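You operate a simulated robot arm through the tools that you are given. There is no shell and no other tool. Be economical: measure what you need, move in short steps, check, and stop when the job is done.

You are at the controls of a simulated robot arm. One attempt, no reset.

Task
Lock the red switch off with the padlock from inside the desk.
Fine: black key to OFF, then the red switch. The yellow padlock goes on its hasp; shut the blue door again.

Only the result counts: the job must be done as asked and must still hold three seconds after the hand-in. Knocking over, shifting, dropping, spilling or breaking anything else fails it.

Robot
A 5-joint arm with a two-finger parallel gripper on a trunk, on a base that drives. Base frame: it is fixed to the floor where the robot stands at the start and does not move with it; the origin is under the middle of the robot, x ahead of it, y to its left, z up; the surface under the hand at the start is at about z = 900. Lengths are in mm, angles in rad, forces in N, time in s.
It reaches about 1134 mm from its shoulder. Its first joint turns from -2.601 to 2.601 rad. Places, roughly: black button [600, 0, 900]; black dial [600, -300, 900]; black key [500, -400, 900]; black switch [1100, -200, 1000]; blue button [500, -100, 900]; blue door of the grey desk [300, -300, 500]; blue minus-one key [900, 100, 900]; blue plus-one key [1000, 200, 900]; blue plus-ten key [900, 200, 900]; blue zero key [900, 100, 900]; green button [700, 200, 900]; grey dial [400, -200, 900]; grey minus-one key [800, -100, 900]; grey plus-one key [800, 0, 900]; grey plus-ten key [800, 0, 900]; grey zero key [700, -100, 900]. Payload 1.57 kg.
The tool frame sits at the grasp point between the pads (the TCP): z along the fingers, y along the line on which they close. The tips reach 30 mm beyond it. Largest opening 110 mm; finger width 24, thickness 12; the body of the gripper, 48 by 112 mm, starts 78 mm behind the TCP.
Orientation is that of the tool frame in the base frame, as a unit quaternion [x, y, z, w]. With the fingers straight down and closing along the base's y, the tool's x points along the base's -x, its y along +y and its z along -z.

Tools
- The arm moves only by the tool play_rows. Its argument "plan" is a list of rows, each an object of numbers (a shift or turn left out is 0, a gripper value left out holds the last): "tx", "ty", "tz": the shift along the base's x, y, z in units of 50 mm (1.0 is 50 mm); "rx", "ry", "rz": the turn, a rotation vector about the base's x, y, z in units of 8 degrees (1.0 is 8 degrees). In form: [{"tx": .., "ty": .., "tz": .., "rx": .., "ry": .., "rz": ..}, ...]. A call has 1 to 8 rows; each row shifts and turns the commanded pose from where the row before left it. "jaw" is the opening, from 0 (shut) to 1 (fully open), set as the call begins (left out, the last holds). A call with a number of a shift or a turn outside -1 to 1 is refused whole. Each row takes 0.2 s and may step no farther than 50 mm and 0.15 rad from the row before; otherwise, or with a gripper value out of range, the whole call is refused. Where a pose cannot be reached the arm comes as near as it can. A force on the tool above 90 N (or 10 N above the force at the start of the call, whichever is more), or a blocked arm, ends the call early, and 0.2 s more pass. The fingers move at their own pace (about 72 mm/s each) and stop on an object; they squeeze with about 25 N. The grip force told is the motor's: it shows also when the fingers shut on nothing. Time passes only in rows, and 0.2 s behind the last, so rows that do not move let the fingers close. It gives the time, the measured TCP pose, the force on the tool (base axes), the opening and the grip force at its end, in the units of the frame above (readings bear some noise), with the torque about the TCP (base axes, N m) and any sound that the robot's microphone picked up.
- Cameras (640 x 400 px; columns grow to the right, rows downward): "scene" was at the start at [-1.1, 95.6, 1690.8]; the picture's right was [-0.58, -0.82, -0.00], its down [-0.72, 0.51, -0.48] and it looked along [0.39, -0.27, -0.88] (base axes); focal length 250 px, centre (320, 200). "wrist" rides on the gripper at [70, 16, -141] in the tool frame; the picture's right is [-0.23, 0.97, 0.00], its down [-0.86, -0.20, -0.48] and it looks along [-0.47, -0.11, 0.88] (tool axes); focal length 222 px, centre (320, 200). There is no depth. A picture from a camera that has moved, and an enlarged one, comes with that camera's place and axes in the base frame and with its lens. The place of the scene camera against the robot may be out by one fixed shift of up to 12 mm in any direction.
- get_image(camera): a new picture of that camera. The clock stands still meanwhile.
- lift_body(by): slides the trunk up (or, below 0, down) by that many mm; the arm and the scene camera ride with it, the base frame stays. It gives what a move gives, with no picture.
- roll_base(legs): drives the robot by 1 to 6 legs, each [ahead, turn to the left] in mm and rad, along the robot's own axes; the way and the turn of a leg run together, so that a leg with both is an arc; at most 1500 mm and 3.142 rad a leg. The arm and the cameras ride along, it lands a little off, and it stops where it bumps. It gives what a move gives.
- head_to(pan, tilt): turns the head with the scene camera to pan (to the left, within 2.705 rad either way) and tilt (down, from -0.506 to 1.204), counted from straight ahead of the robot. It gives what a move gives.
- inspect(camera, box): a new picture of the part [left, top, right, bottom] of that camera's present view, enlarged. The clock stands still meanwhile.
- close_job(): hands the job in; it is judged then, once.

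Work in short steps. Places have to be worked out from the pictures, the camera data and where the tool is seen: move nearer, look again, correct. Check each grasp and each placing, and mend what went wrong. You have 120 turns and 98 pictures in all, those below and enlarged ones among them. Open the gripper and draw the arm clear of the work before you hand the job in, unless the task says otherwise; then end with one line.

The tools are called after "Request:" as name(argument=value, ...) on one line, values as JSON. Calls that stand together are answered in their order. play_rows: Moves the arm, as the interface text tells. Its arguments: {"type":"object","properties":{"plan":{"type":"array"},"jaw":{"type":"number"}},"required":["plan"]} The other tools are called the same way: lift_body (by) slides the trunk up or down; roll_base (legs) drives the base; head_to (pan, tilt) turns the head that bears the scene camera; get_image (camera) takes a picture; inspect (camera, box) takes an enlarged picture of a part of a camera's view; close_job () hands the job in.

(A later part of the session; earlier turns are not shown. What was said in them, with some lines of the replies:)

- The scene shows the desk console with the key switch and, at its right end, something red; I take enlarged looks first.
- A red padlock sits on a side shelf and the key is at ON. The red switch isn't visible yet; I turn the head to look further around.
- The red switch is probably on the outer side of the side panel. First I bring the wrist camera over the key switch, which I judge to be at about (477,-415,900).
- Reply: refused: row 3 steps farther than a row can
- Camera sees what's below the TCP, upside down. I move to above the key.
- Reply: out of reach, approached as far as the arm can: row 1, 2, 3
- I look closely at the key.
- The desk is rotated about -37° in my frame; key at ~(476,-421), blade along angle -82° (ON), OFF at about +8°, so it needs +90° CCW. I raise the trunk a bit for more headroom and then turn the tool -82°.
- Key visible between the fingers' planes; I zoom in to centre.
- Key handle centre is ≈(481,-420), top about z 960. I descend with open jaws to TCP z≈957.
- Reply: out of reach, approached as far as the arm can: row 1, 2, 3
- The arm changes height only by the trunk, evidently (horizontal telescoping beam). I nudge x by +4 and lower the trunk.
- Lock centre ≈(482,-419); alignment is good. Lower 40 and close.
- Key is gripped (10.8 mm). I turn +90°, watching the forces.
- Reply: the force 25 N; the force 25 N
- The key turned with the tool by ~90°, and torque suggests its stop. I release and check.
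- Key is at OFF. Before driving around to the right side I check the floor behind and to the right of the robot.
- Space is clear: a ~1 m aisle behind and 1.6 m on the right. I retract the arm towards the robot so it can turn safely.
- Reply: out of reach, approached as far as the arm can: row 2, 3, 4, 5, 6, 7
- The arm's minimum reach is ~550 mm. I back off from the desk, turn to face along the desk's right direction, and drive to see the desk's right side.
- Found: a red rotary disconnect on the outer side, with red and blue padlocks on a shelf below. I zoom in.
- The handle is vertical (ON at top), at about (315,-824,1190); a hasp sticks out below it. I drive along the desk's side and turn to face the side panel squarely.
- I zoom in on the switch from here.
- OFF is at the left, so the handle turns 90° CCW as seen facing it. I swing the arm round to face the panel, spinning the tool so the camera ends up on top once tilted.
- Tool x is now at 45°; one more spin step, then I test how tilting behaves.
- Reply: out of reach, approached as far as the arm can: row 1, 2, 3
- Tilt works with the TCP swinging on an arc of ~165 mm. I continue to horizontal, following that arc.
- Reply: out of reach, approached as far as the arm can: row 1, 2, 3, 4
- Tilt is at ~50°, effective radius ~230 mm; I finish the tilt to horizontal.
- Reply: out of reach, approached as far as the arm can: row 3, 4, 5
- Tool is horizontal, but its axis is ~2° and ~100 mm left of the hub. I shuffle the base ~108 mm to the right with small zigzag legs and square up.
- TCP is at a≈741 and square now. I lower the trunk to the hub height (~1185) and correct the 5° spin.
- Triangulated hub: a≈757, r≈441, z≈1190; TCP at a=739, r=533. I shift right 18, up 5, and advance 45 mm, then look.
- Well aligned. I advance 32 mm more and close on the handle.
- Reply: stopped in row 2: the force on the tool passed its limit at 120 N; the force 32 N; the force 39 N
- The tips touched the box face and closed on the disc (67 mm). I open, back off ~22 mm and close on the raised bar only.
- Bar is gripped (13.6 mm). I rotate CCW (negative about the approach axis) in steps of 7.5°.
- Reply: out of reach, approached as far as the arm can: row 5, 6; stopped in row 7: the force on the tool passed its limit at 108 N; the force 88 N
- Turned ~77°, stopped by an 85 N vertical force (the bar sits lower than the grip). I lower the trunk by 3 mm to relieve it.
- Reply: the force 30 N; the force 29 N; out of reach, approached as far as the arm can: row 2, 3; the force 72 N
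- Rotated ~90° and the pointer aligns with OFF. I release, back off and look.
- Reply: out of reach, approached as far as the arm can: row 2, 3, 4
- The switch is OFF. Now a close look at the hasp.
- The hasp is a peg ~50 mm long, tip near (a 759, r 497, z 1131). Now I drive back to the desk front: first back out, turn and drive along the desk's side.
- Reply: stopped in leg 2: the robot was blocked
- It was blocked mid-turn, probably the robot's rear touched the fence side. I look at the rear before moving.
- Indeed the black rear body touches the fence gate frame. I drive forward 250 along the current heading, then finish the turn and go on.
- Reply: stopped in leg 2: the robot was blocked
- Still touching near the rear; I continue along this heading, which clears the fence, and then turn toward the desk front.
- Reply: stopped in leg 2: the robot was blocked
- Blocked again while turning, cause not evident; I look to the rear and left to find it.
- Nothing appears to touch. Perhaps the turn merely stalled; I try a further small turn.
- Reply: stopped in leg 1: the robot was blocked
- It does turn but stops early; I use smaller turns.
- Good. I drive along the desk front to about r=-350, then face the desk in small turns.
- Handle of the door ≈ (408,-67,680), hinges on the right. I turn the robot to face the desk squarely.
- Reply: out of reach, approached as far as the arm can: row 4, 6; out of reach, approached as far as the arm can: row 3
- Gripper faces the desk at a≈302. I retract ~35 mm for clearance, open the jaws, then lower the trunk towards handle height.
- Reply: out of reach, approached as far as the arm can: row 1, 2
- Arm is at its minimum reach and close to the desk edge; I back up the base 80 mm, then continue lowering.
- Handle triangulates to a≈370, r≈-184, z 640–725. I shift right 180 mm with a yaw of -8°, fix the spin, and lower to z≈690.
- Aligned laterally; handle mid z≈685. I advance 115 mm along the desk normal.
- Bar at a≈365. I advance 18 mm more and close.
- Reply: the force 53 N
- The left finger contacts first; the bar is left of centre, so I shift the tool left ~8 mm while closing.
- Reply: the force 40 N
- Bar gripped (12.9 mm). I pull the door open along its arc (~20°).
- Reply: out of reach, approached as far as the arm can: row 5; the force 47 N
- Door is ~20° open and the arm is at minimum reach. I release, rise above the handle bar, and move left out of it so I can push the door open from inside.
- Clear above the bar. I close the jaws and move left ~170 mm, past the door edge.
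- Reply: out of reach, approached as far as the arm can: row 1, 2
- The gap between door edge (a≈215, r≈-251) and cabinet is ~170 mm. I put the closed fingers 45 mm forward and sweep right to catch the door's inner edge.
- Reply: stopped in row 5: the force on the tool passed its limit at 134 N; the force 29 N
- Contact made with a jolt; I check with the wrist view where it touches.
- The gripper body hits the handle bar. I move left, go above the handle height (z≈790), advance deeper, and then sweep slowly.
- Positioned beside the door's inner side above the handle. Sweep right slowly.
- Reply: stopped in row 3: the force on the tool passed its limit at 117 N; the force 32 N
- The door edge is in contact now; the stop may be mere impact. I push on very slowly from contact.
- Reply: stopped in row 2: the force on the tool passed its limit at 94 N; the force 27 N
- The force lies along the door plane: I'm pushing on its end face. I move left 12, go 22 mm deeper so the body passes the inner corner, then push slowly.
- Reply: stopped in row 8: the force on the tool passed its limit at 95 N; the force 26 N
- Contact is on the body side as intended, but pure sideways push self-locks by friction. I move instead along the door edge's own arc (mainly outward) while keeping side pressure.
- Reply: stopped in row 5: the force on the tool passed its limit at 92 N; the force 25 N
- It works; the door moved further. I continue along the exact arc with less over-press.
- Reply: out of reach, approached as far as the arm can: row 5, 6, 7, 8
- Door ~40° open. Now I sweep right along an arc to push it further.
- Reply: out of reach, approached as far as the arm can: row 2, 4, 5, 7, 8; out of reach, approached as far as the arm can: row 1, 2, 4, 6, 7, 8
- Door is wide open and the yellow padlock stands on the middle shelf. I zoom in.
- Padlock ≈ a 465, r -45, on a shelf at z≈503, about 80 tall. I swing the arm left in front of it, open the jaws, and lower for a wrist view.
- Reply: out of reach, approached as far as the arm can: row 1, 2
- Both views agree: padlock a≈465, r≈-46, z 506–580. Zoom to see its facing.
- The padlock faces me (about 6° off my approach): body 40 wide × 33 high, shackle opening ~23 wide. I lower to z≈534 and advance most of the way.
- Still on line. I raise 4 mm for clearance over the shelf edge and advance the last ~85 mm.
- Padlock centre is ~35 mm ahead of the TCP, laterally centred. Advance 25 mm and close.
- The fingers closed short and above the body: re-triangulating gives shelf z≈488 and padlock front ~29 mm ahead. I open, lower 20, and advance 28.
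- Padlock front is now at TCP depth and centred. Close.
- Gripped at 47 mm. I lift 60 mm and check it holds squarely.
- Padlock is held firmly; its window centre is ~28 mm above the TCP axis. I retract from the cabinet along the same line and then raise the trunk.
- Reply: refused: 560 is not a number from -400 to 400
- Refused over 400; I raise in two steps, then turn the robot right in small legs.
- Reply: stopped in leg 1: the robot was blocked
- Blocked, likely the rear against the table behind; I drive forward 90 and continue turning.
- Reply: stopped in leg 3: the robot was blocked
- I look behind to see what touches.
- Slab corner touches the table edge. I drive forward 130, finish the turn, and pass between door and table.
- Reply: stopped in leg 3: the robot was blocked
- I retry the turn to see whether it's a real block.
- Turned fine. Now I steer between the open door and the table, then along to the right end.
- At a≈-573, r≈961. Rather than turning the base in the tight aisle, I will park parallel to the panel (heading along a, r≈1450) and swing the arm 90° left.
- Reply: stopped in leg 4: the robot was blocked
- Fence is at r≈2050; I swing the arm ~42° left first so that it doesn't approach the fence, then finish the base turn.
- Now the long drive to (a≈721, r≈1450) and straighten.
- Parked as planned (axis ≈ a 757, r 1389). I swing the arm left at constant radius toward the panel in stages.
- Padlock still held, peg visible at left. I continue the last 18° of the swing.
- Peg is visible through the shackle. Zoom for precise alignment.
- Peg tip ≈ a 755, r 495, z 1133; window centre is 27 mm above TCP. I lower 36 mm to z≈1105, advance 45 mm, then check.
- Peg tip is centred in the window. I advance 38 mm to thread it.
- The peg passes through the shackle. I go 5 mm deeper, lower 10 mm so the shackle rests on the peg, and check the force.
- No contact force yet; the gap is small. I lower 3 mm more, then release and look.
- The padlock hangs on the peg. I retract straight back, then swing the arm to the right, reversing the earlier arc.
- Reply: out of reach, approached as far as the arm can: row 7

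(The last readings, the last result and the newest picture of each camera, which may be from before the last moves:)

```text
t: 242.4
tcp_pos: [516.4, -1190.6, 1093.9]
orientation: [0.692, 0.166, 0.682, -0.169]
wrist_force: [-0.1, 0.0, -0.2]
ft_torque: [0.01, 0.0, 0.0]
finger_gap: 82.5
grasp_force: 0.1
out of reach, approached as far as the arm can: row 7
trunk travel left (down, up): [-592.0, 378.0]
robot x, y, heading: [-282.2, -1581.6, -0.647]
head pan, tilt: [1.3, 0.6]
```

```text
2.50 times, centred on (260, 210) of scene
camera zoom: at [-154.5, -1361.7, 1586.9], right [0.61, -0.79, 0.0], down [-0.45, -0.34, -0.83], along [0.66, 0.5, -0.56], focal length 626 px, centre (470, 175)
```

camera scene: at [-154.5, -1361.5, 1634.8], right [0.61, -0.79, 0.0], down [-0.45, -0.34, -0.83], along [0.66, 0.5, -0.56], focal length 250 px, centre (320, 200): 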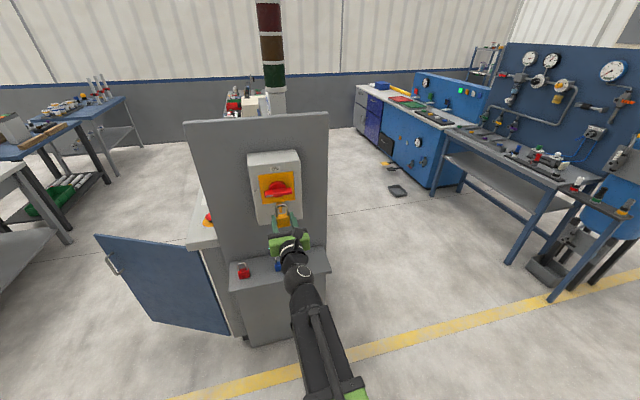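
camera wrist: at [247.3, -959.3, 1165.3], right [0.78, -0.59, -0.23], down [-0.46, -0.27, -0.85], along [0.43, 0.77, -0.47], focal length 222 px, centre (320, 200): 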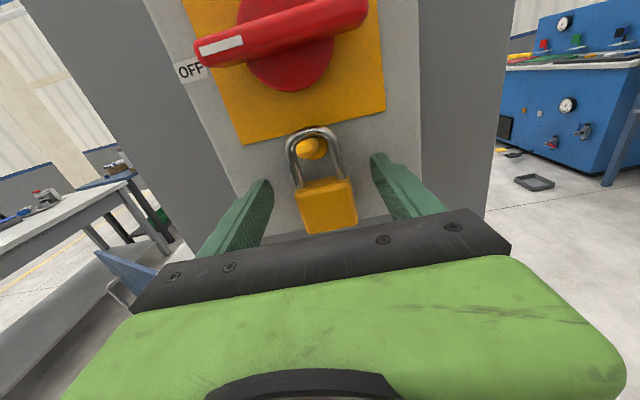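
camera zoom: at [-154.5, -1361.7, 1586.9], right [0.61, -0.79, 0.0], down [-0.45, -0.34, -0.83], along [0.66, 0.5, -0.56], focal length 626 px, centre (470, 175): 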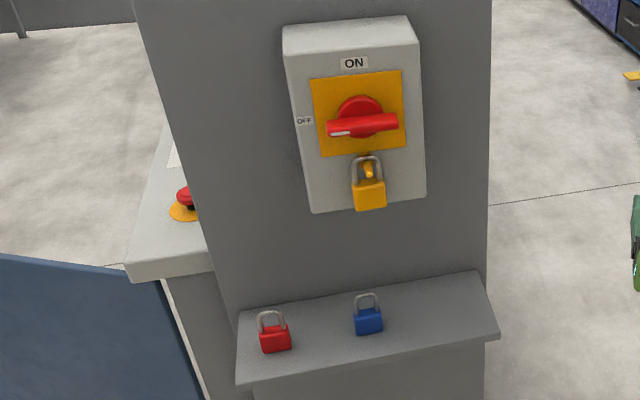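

Padlock is hanging, switch OFF. The blue door is ~65° open; I'll approach its outer face from the right front and push it shut. First swing the arm to straight ahead.

Request:
play_rows(plan=[{"tx": 0.404, "ty": -0.868, "rz": -0.4}, {"tx": 0.353, "ty": -0.8895, "rz": -0.4}, {"tx": 0.301, "ty": -0.908, "rz": -0.4}, {"tx": 0.249, "ty": -0.924, "rz": -0.4}, {"tx": 0.195, "ty": -0.937, "rz": -0.4}, {"tx": 0.141, "ty": -0.947, "rz": -0.4}, {"tx": 0.086, "ty": -0.953, "rz": -0.4}], jaw=0)

Request:
play_rows(plan=[{"tx": 0.031, "ty": -0.9565, "rz": -0.4}, {"tx": -0.024, "ty": -0.957, "rz": -0.4}, {"tx": -0.079, "ty": -0.954, "rz": -0.4}, {"tx": -0.134, "ty": -0.948, "rz": -0.4}, {"tx": -0.188, "ty": -0.938, "rz": -0.4}, {"tx": -0.242, "ty": -0.926, "rz": -0.4}])

Request:
play_rows(plan=[{"tx": -0.295, "ty": -0.91, "rz": -0.4}, {"tx": -0.347, "ty": -0.892, "rz": -0.4}, {"tx": -0.398, "ty": -0.87, "rz": -0.4}, {"tx": -0.447, "ty": -0.846, "rz": -0.4}, {"tx": -0.495, "ty": -0.819, "rz": -0.4}, {"tx": -0.541, "ty": -0.789, "rz": -0.4}, {}])

Request:
roll_base(legs=[[0, -0.22], [0, -0.229], [-700, 0], [-851, 0]])

```text
t: 244.0
tcp_pos: [600.0, -1512.5, 1093.8]
orientation: [0.711, 0.029, 0.702, -0.034]
wrist_force: [-0.6, 0.4, 0.0]
ft_torque: [0.0, -0.03, -0.01]
finger_gap: 0.0
grasp_force: 21.7
trunk travel left (down, up): [-592.0, 378.0]
robot x, y, heading: [-282.0, -1580.5, -0.645]
head pan, tilt: [1.3, 0.6]
```

```text
t: 245.4
tcp_pos: [565.4, -1799.3, 1095.4]
orientation: [0.704, -0.09, 0.699, 0.085]
wrist_force: [0.7, 0.2, 0.3]
ft_torque: [0.0, 0.0, -0.01]
finger_gap: 0.0
grasp_force: 21.5
out of reach, approached as far as the arm can: row 2
trunk travel left (down, up): [-592.0, 378.0]
robot x, y, heading: [-283.3, -1581.0, -0.642]
head pan, tilt: [1.3, 0.6]
```

```text
t: 247.0
tcp_pos: [440.6, -2051.0, 1094.9]
orientation: [0.679, -0.206, 0.676, 0.201]
wrist_force: [0.8, -0.5, 1.0]
ft_torque: [-0.01, 0.02, -0.01]
finger_gap: 0.0
grasp_force: 22.1
out of reach, approached as far as the arm can: row 6
trunk travel left (down, up): [-592.0, 378.0]
robot x, y, heading: [-283.5, -1582.2, -0.643]
head pan, tilt: [1.3, 0.6]
```

```text
t: 248.7
tcp_pos: [288.2, -2228.4, 1094.6]
orientation: [0.645, -0.295, 0.643, 0.289]
wrist_force: [-0.2, 0.4, -0.5]
ft_torque: [-0.02, -0.03, -0.01]
finger_gap: 0.0
grasp_force: 21.2
trunk travel left (down, up): [-592.0, 378.0]
robot x, y, heading: [-286.2, -1586.2, -0.893]
head pan, tilt: [1.3, 0.6]
stopped in leg 2: the robot was blocked; the commanded pose is now the measured one
```

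Blocked after half the turn; I reverse on an arc instead, which combines the rest of the turn.

Request:
roll_base(legs=[[-775, -0.2], [-775, -0.2]])

```text
t: 256.7
tcp_pos: [-720.0, -1034.2, 1095.5]
orientation: [0.578, -0.412, 0.577, 0.406]
wrist_force: [-0.1, -0.6, -0.1]
ft_torque: [0.01, -0.02, 0.01]
finger_gap: 0.1
grasp_force: 21.6
trunk travel left (down, up): [-592.0, 378.0]
robot x, y, heading: [-1016.6, -221.1, -1.281]
head pan, tilt: [1.3, 0.6]
```

Exactly where planned. I turn left toward the door in small legs.

Request:
roll_base(legs=[[0, 0.3], [0, 0.3], [0, 0.3], [0, 0.3], [0, 0.114]])

Request:
head_to(pan=0, tilt=0.8)

Request:
get_image(camera="scene")

```text
t: 258.4
tcp_pos: [-472.5, -892.3, 1095.4]
orientation: [0.637, -0.312, 0.635, 0.305]
wrist_force: [-0.7, -0.2, -1.0]
ft_torque: [0.01, 0.02, -0.02]
finger_gap: 0.0
grasp_force: 21.2
trunk travel left (down, up): [-592.0, 378.0]
robot x, y, heading: [-1011.7, -215.7, -0.977]
head pan, tilt: [1.3, 0.6]
stopped in leg 2: the robot was blocked; the commanded pose is now the measured one
```

```text
t: 259.9
tcp_pos: [-471.0, -890.8, 1094.9]
orientation: [0.638, -0.313, 0.635, 0.305]
wrist_force: [-1.0, -0.2, 0.0]
ft_torque: [-0.02, 0.02, 0.02]
finger_gap: 0.0
grasp_force: 21.4
trunk travel left (down, up): [-592.0, 378.0]
robot x, y, heading: [-1011.1, -217.3, -0.972]
head pan, tilt: [0.0, 0.799]
```

```text
12 pictures are left
camera scene: at [-857.7, -148.4, 1570.0], right [-0.83, -0.56, 0.0], down [-0.4, 0.59, -0.7], along [0.39, -0.58, -0.72], focal length 250 px, centre (320, 200)
```

scene: 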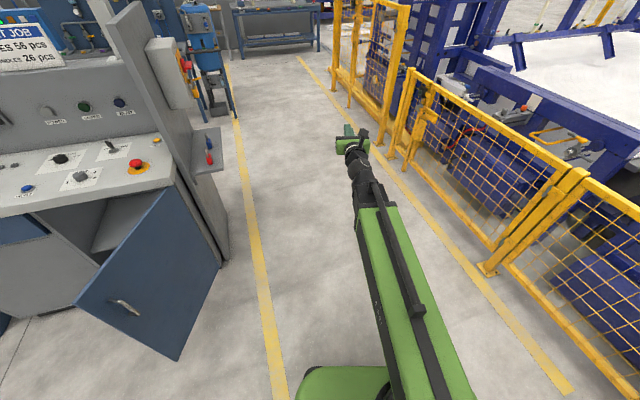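

Clear view of the open door. I continue the left turn, using separate short calls.

Request:
roll_base(legs=[[0, 0.28]])

Request:
roll_base(legs=[[0, 0.28]])

Request:
roll_base(legs=[[0, 0.24]])

Request:
get_image(camera="scene")

```text
t: 261.5
tcp_pos: [-301.0, -710.6, 1095.3]
orientation: [0.676, -0.217, 0.672, 0.211]
wrist_force: [-0.7, -0.3, -0.2]
ft_torque: [-0.01, -0.02, 0.01]
finger_gap: 0.0
grasp_force: 21.3
trunk travel left (down, up): [-592.0, 378.0]
robot x, y, heading: [-1006.3, -211.1, -0.717]
head pan, tilt: [0.0, 0.799]
stopped in leg 1: the robot was blocked; the commanded pose is now the measured one
```

```text
t: 263.0
tcp_pos: [-186.3, -482.1, 1094.7]
orientation: [0.7, -0.115, 0.696, 0.111]
wrist_force: [0.0, -0.3, -0.3]
ft_torque: [0.01, -0.05, 0.02]
finger_gap: 0.0
grasp_force: 21.4
trunk travel left (down, up): [-592.0, 378.0]
robot x, y, heading: [-1003.8, -205.5, -0.477]
head pan, tilt: [0.0, 0.799]
stopped in leg 1: the robot was blocked; the commanded pose is now the measured one
```

```text
t: 264.4
tcp_pos: [-142.8, -265.2, 1095.3]
orientation: [0.709, -0.025, 0.705, 0.023]
wrist_force: [0.3, -0.2, -0.1]
ft_torque: [-0.04, 0.01, -0.01]
finger_gap: 0.0
grasp_force: 21.7
trunk travel left (down, up): [-592.0, 378.0]
robot x, y, heading: [-1005.6, -199.4, -0.261]
head pan, tilt: [0.0, 0.799]
stopped in leg 1: the robot was blocked; the commanded pose is now the measured one
```

```text
11 pictures are left
camera scene: at [-930.6, -43.1, 1570.0], right [-0.26, -0.97, 0.0], down [-0.69, 0.19, -0.7], along [0.67, -0.18, -0.72], focal length 250 px, centre (320, 200)
```

scene: 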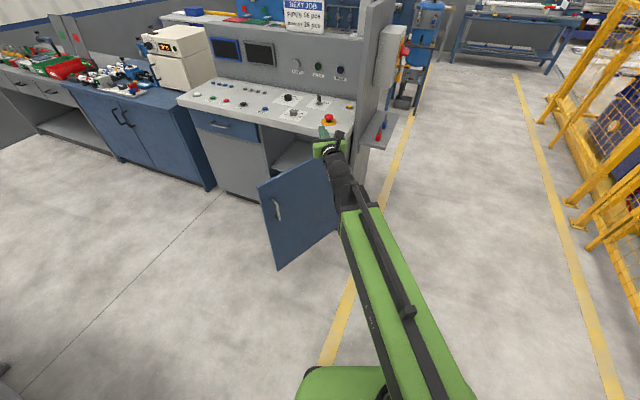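

The arm now points 33° left of the desk normal with its tip ~124 mm outside the door. I lower it below the handle height, then turn 0.2 more to sit in front of the door's free side.

Request:
lift_body(by=-300)

Request:
lift_body(by=-235)

Request:
roll_base(legs=[[0, 0.2]])

Request:
get_image(camera="scene")

```text
t: 267.4
tcp_pos: [-142.8, -266.5, 795.2]
orientation: [0.709, -0.024, 0.704, 0.023]
wrist_force: [0.2, 1.0, -0.6]
ft_torque: [0.0, 0.01, 0.02]
finger_gap: 0.0
grasp_force: 21.3
trunk travel left (down, up): [-292.0, 678.0]
robot x, y, heading: [-999.7, -200.9, -0.26]
head pan, tilt: [0.0, 0.799]
```

```text
t: 269.9
tcp_pos: [-142.3, -267.5, 559.5]
orientation: [0.709, -0.023, 0.705, 0.021]
wrist_force: [-0.2, -0.7, 0.4]
ft_torque: [-0.01, 0.03, 0.0]
finger_gap: 0.0
grasp_force: 21.1
trunk travel left (down, up): [-57.0, 913.0]
robot x, y, heading: [-1002.3, -200.9, -0.262]
head pan, tilt: [0.0, 0.799]
```

```text
t: 271.1
tcp_pos: [-147.5, -86.8, 559.5]
orientation: [0.708, 0.048, 0.703, -0.049]
wrist_force: [-0.1, 0.0, 0.3]
ft_torque: [0.0, 0.03, 0.02]
finger_gap: 0.0
grasp_force: 21.3
trunk travel left (down, up): [-57.0, 913.0]
robot x, y, heading: [-999.3, -193.4, -0.062]
head pan, tilt: [0.0, 0.799]
```

```text
10 pictures are left
camera scene: at [-961.3, -24.1, 1035.0], right [-0.07, -1.0, 0.0], down [-0.71, 0.05, -0.7], along [0.7, -0.05, -0.72], focal length 250 px, centre (320, 200)
```

scene: 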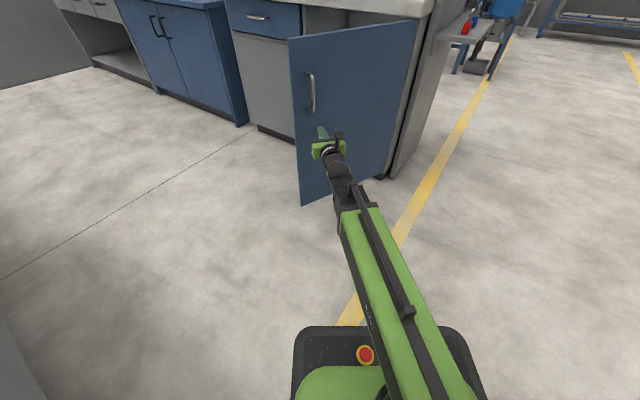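

The fingertips are right in front of the door's free half, below the handle. I drive forward 230 mm, pushing it.

Request:
roll_base(legs=[[120, 0], [110, 0]])

Request:
get_image(camera="scene")

```text
t: 273.1
tcp_pos: [86.2, -102.0, 560.1]
orientation: [0.708, 0.047, 0.703, -0.048]
wrist_force: [0.0, -0.4, 0.2]
ft_torque: [-0.01, 0.0, -0.03]
finger_gap: 0.0
grasp_force: 21.4
trunk travel left (down, up): [-57.0, 913.0]
robot x, y, heading: [-768.2, -210.5, -0.072]
head pan, tilt: [0.0, 0.799]
```

```text
9 pictures are left
camera scene: at [-728.1, -39.7, 1035.0], right [-0.07, -1.0, 0.0], down [-0.72, 0.05, -0.7], along [0.7, -0.05, -0.72], focal length 250 px, centre (320, 200)
```

scene: 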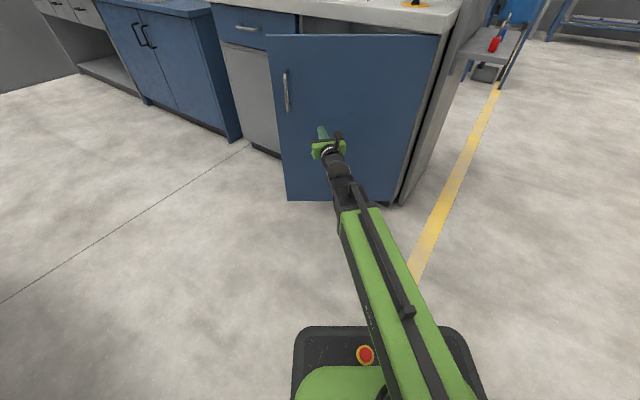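

Door is swinging shut. Continue 190 mm.

Request:
roll_base(legs=[[100, 0], [90, 0]])

Request:
get_image(camera="scene")

```text
t: 274.9
tcp_pos: [272.1, -116.2, 559.3]
orientation: [0.709, 0.047, 0.702, -0.049]
wrist_force: [0.3, 0.2, -0.5]
ft_torque: [-0.01, 0.01, -0.04]
finger_gap: 0.1
grasp_force: 21.4
trunk travel left (down, up): [-57.0, 913.0]
robot x, y, heading: [-583.9, -221.2, -0.069]
head pan, tilt: [0.0, 0.799]
```

```text
8 pictures are left
camera scene: at [-541.3, -52.3, 1035.0], right [-0.07, -1.0, 0.0], down [-0.72, 0.05, -0.7], along [0.7, -0.05, -0.72], focal length 250 px, centre (320, 200)
```

scene: 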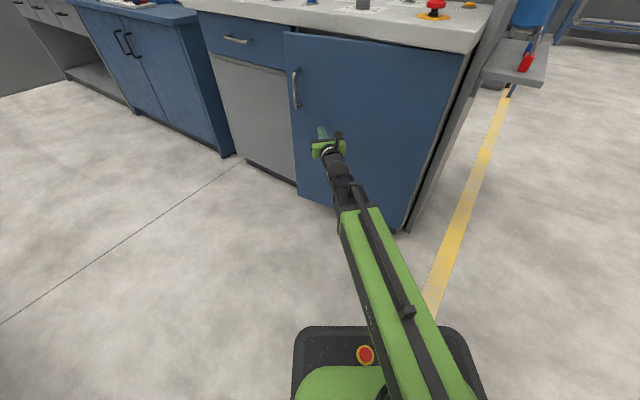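

Nearly closed. I drive 45 more and then finish with small arm pushes watching the force.

Request:
roll_base(legs=[[45, 0]])

Request:
play_rows(plan=[{"tx": 0.2, "ty": -0.1}, {"tx": 0.2, "ty": -0.1}, {"tx": 0.2, "ty": -0.1}, {"tx": 0.2, "ty": -0.1}])

Request:
inspect(camera="scene", box=[220, 10, 480, 230])

```text
t: 275.8
tcp_pos: [317.0, -118.1, 560.4]
orientation: [0.708, 0.047, 0.703, -0.048]
wrist_force: [0.7, -0.5, -0.9]
ft_torque: [0.03, 0.03, -0.03]
finger_gap: 0.0
grasp_force: 20.8
trunk travel left (down, up): [-57.0, 913.0]
robot x, y, heading: [-532.7, -225.7, -0.07]
head pan, tilt: [0.0, 0.799]
```

```text
t: 276.8
tcp_pos: [355.6, -124.4, 560.0]
orientation: [0.707, 0.044, 0.704, -0.045]
wrist_force: [-0.3, 0.0, 0.6]
ft_torque: [0.02, 0.05, -0.05]
finger_gap: 0.0
grasp_force: 21.1
out of reach, approached as far as the arm can: row 2, 3, 4
trunk travel left (down, up): [-57.0, 913.0]
robot x, y, heading: [-533.7, -223.4, -0.071]
head pan, tilt: [0.0, 0.799]
```

```text
1.82 times, centred on (350, 120) of scene
camera zoom: at [-497.1, -55.4, 1035.0], right [-0.07, -1.0, 0.0], down [-0.72, 0.05, -0.7], along [0.7, -0.05, -0.72], focal length 455 px, centre (266, 346)
```

zoom: 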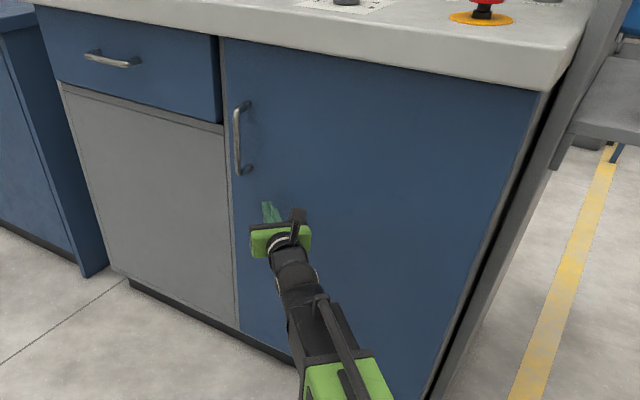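

Door appears almost flush, with no contact force yet. I push further along the tool axis until force is felt.

Request:
play_rows(plan=[{"tx": 0.16, "ty": 0.02}, {"tx": 0.16, "ty": 0.02}, {"tx": 0.16, "ty": 0.02}, {"tx": 0.16, "ty": 0.02}, {"tx": 0.16, "ty": 0.02}, {"tx": 0.16, "ty": 0.02}])

Request:
inspect(camera="scene", box=[260, 20, 380, 130])

```text
t: 277.8
tcp_pos: [379.0, -117.6, 560.4]
orientation: [0.709, 0.045, 0.702, -0.046]
wrist_force: [-20.2, 0.3, 5.6]
ft_torque: [-0.08, -0.29, -0.1]
finger_gap: 0.0
grasp_force: 21.8
trunk travel left (down, up): [-57.0, 913.0]
robot x, y, heading: [-534.0, -222.8, -0.072]
head pan, tilt: [0.0, 0.799]
stopped in row 4: the force on the tool passed its limit at 118 N (the readings are from after the stop); the commanded pose is now the measured one
```

```text
3.64 times, centred on (320, 75) of scene
camera zoom: at [-498.8, -55.4, 1035.3], right [-0.07, -1.0, 0.0], down [-0.71, 0.05, -0.7], along [0.7, -0.05, -0.72], focal length 911 px, centre (320, 654)
```

zoom: 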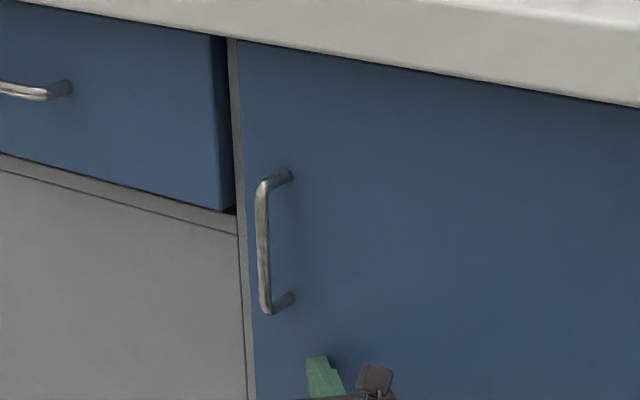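

Door is against its stop. I back the robot off, open the gripper and verify everything.

Request:
roll_base(legs=[[-100, 0], [-150, 0]])

Request:
play_rows(plan=[{}, {}, {}, {}], jaw=1)

Request:
lift_body(by=350)

Request:
head_to(pan=-0.35, tilt=0.6)

Request:
get_image(camera="scene")

```text
t: 279.9
tcp_pos: [131.8, -101.4, 559.5]
orientation: [0.711, 0.043, 0.701, -0.045]
wrist_force: [0.1, 0.2, 0.5]
ft_torque: [0.0, 0.04, 0.01]
finger_gap: 0.1
grasp_force: 21.2
trunk travel left (down, up): [-57.0, 913.0]
robot x, y, heading: [-785.0, -208.7, -0.073]
head pan, tilt: [0.0, 0.799]
```

```text
t: 280.9
tcp_pos: [131.5, -101.7, 559.2]
orientation: [0.711, 0.043, 0.7, -0.045]
wrist_force: [0.3, 0.5, 0.1]
ft_torque: [0.03, -0.01, 0.01]
finger_gap: 110.2
grasp_force: 0.1
trunk travel left (down, up): [-57.0, 913.0]
robot x, y, heading: [-785.7, -204.6, -0.073]
head pan, tilt: [0.0, 0.799]
```

```text
t: 284.4
tcp_pos: [132.1, -101.2, 909.0]
orientation: [0.71, 0.044, 0.701, -0.045]
wrist_force: [-0.2, 0.2, 0.2]
ft_torque: [0.03, 0.03, -0.01]
finger_gap: 110.0
grasp_force: 0.0
trunk travel left (down, up): [-407.0, 563.0]
robot x, y, heading: [-787.8, -205.0, -0.068]
head pan, tilt: [0.0, 0.799]
```

```text
t: 285.2
tcp_pos: [132.2, -101.7, 908.3]
orientation: [0.71, 0.043, 0.701, -0.044]
wrist_force: [-0.7, -0.6, 0.1]
ft_torque: [0.0, -0.03, -0.01]
finger_gap: 110.1
grasp_force: 0.1
trunk travel left (down, up): [-407.0, 563.0]
robot x, y, heading: [-786.1, -212.7, -0.066]
head pan, tilt: [-0.351, 0.6]
```

```text
5 pictures are left
camera scene: at [-746.6, -68.7, 1401.8], right [-0.41, -0.91, 0.0], down [-0.52, 0.23, -0.82], along [0.75, -0.34, -0.57], focal length 250 px, centre (320, 200)
```

scene: 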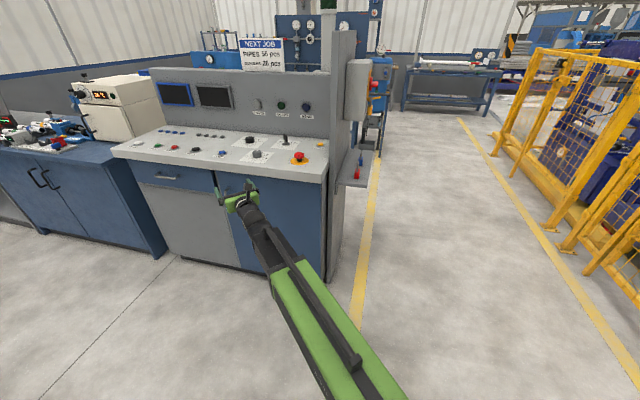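

I check enlarged that the door stays shut and that padlock and switch are still in place.

Request:
inspect(camera="scene", box=[200, 120, 340, 290])

Request:
inspect(camera="scene", box=[270, 40, 400, 200])

```text
2.35 times, centred on (270, 205) of scene
camera zoom: at [-746.6, -68.7, 1401.8], right [-0.41, -0.91, 0.0], down [-0.52, 0.23, -0.82], along [0.75, -0.34, -0.57], focal length 589 px, centre (438, 188)
```

zoom: 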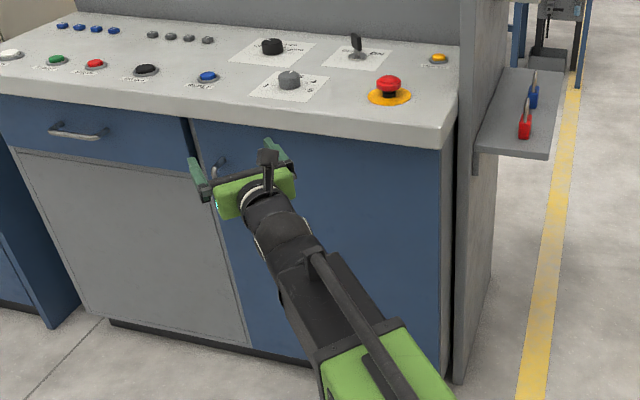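

```text
2.50 times, centred on (335, 120) of scene
camera zoom: at [-746.6, -68.7, 1401.8], right [-0.41, -0.91, 0.0], down [-0.52, 0.23, -0.82], along [0.75, -0.34, -0.57], focal length 626 px, centre (282, 400)
```

zoom: 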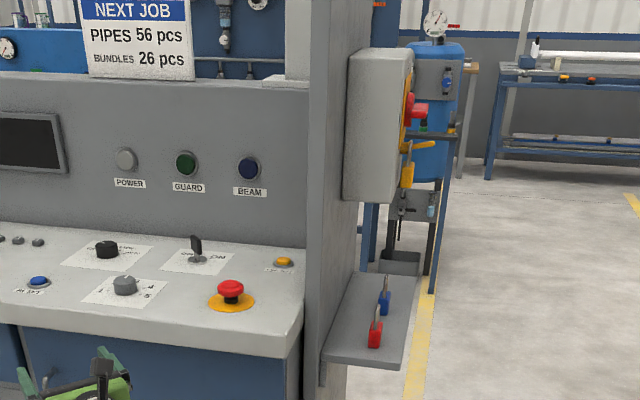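

The door is shut, the key and switch are at OFF, and the yellow padlock hangs on the hasp. The gripper is open and clear, so I hand in.

Request:
close_job()

```text
The job is handed in.
```

I turned the black key to OFF and then the red switch to OFF. The yellow padlock from the desk hangs on the switch's hasp, and the blue door is shut. The job is handed in with the gripper open and clear of the work. The result has not been reported back to me.
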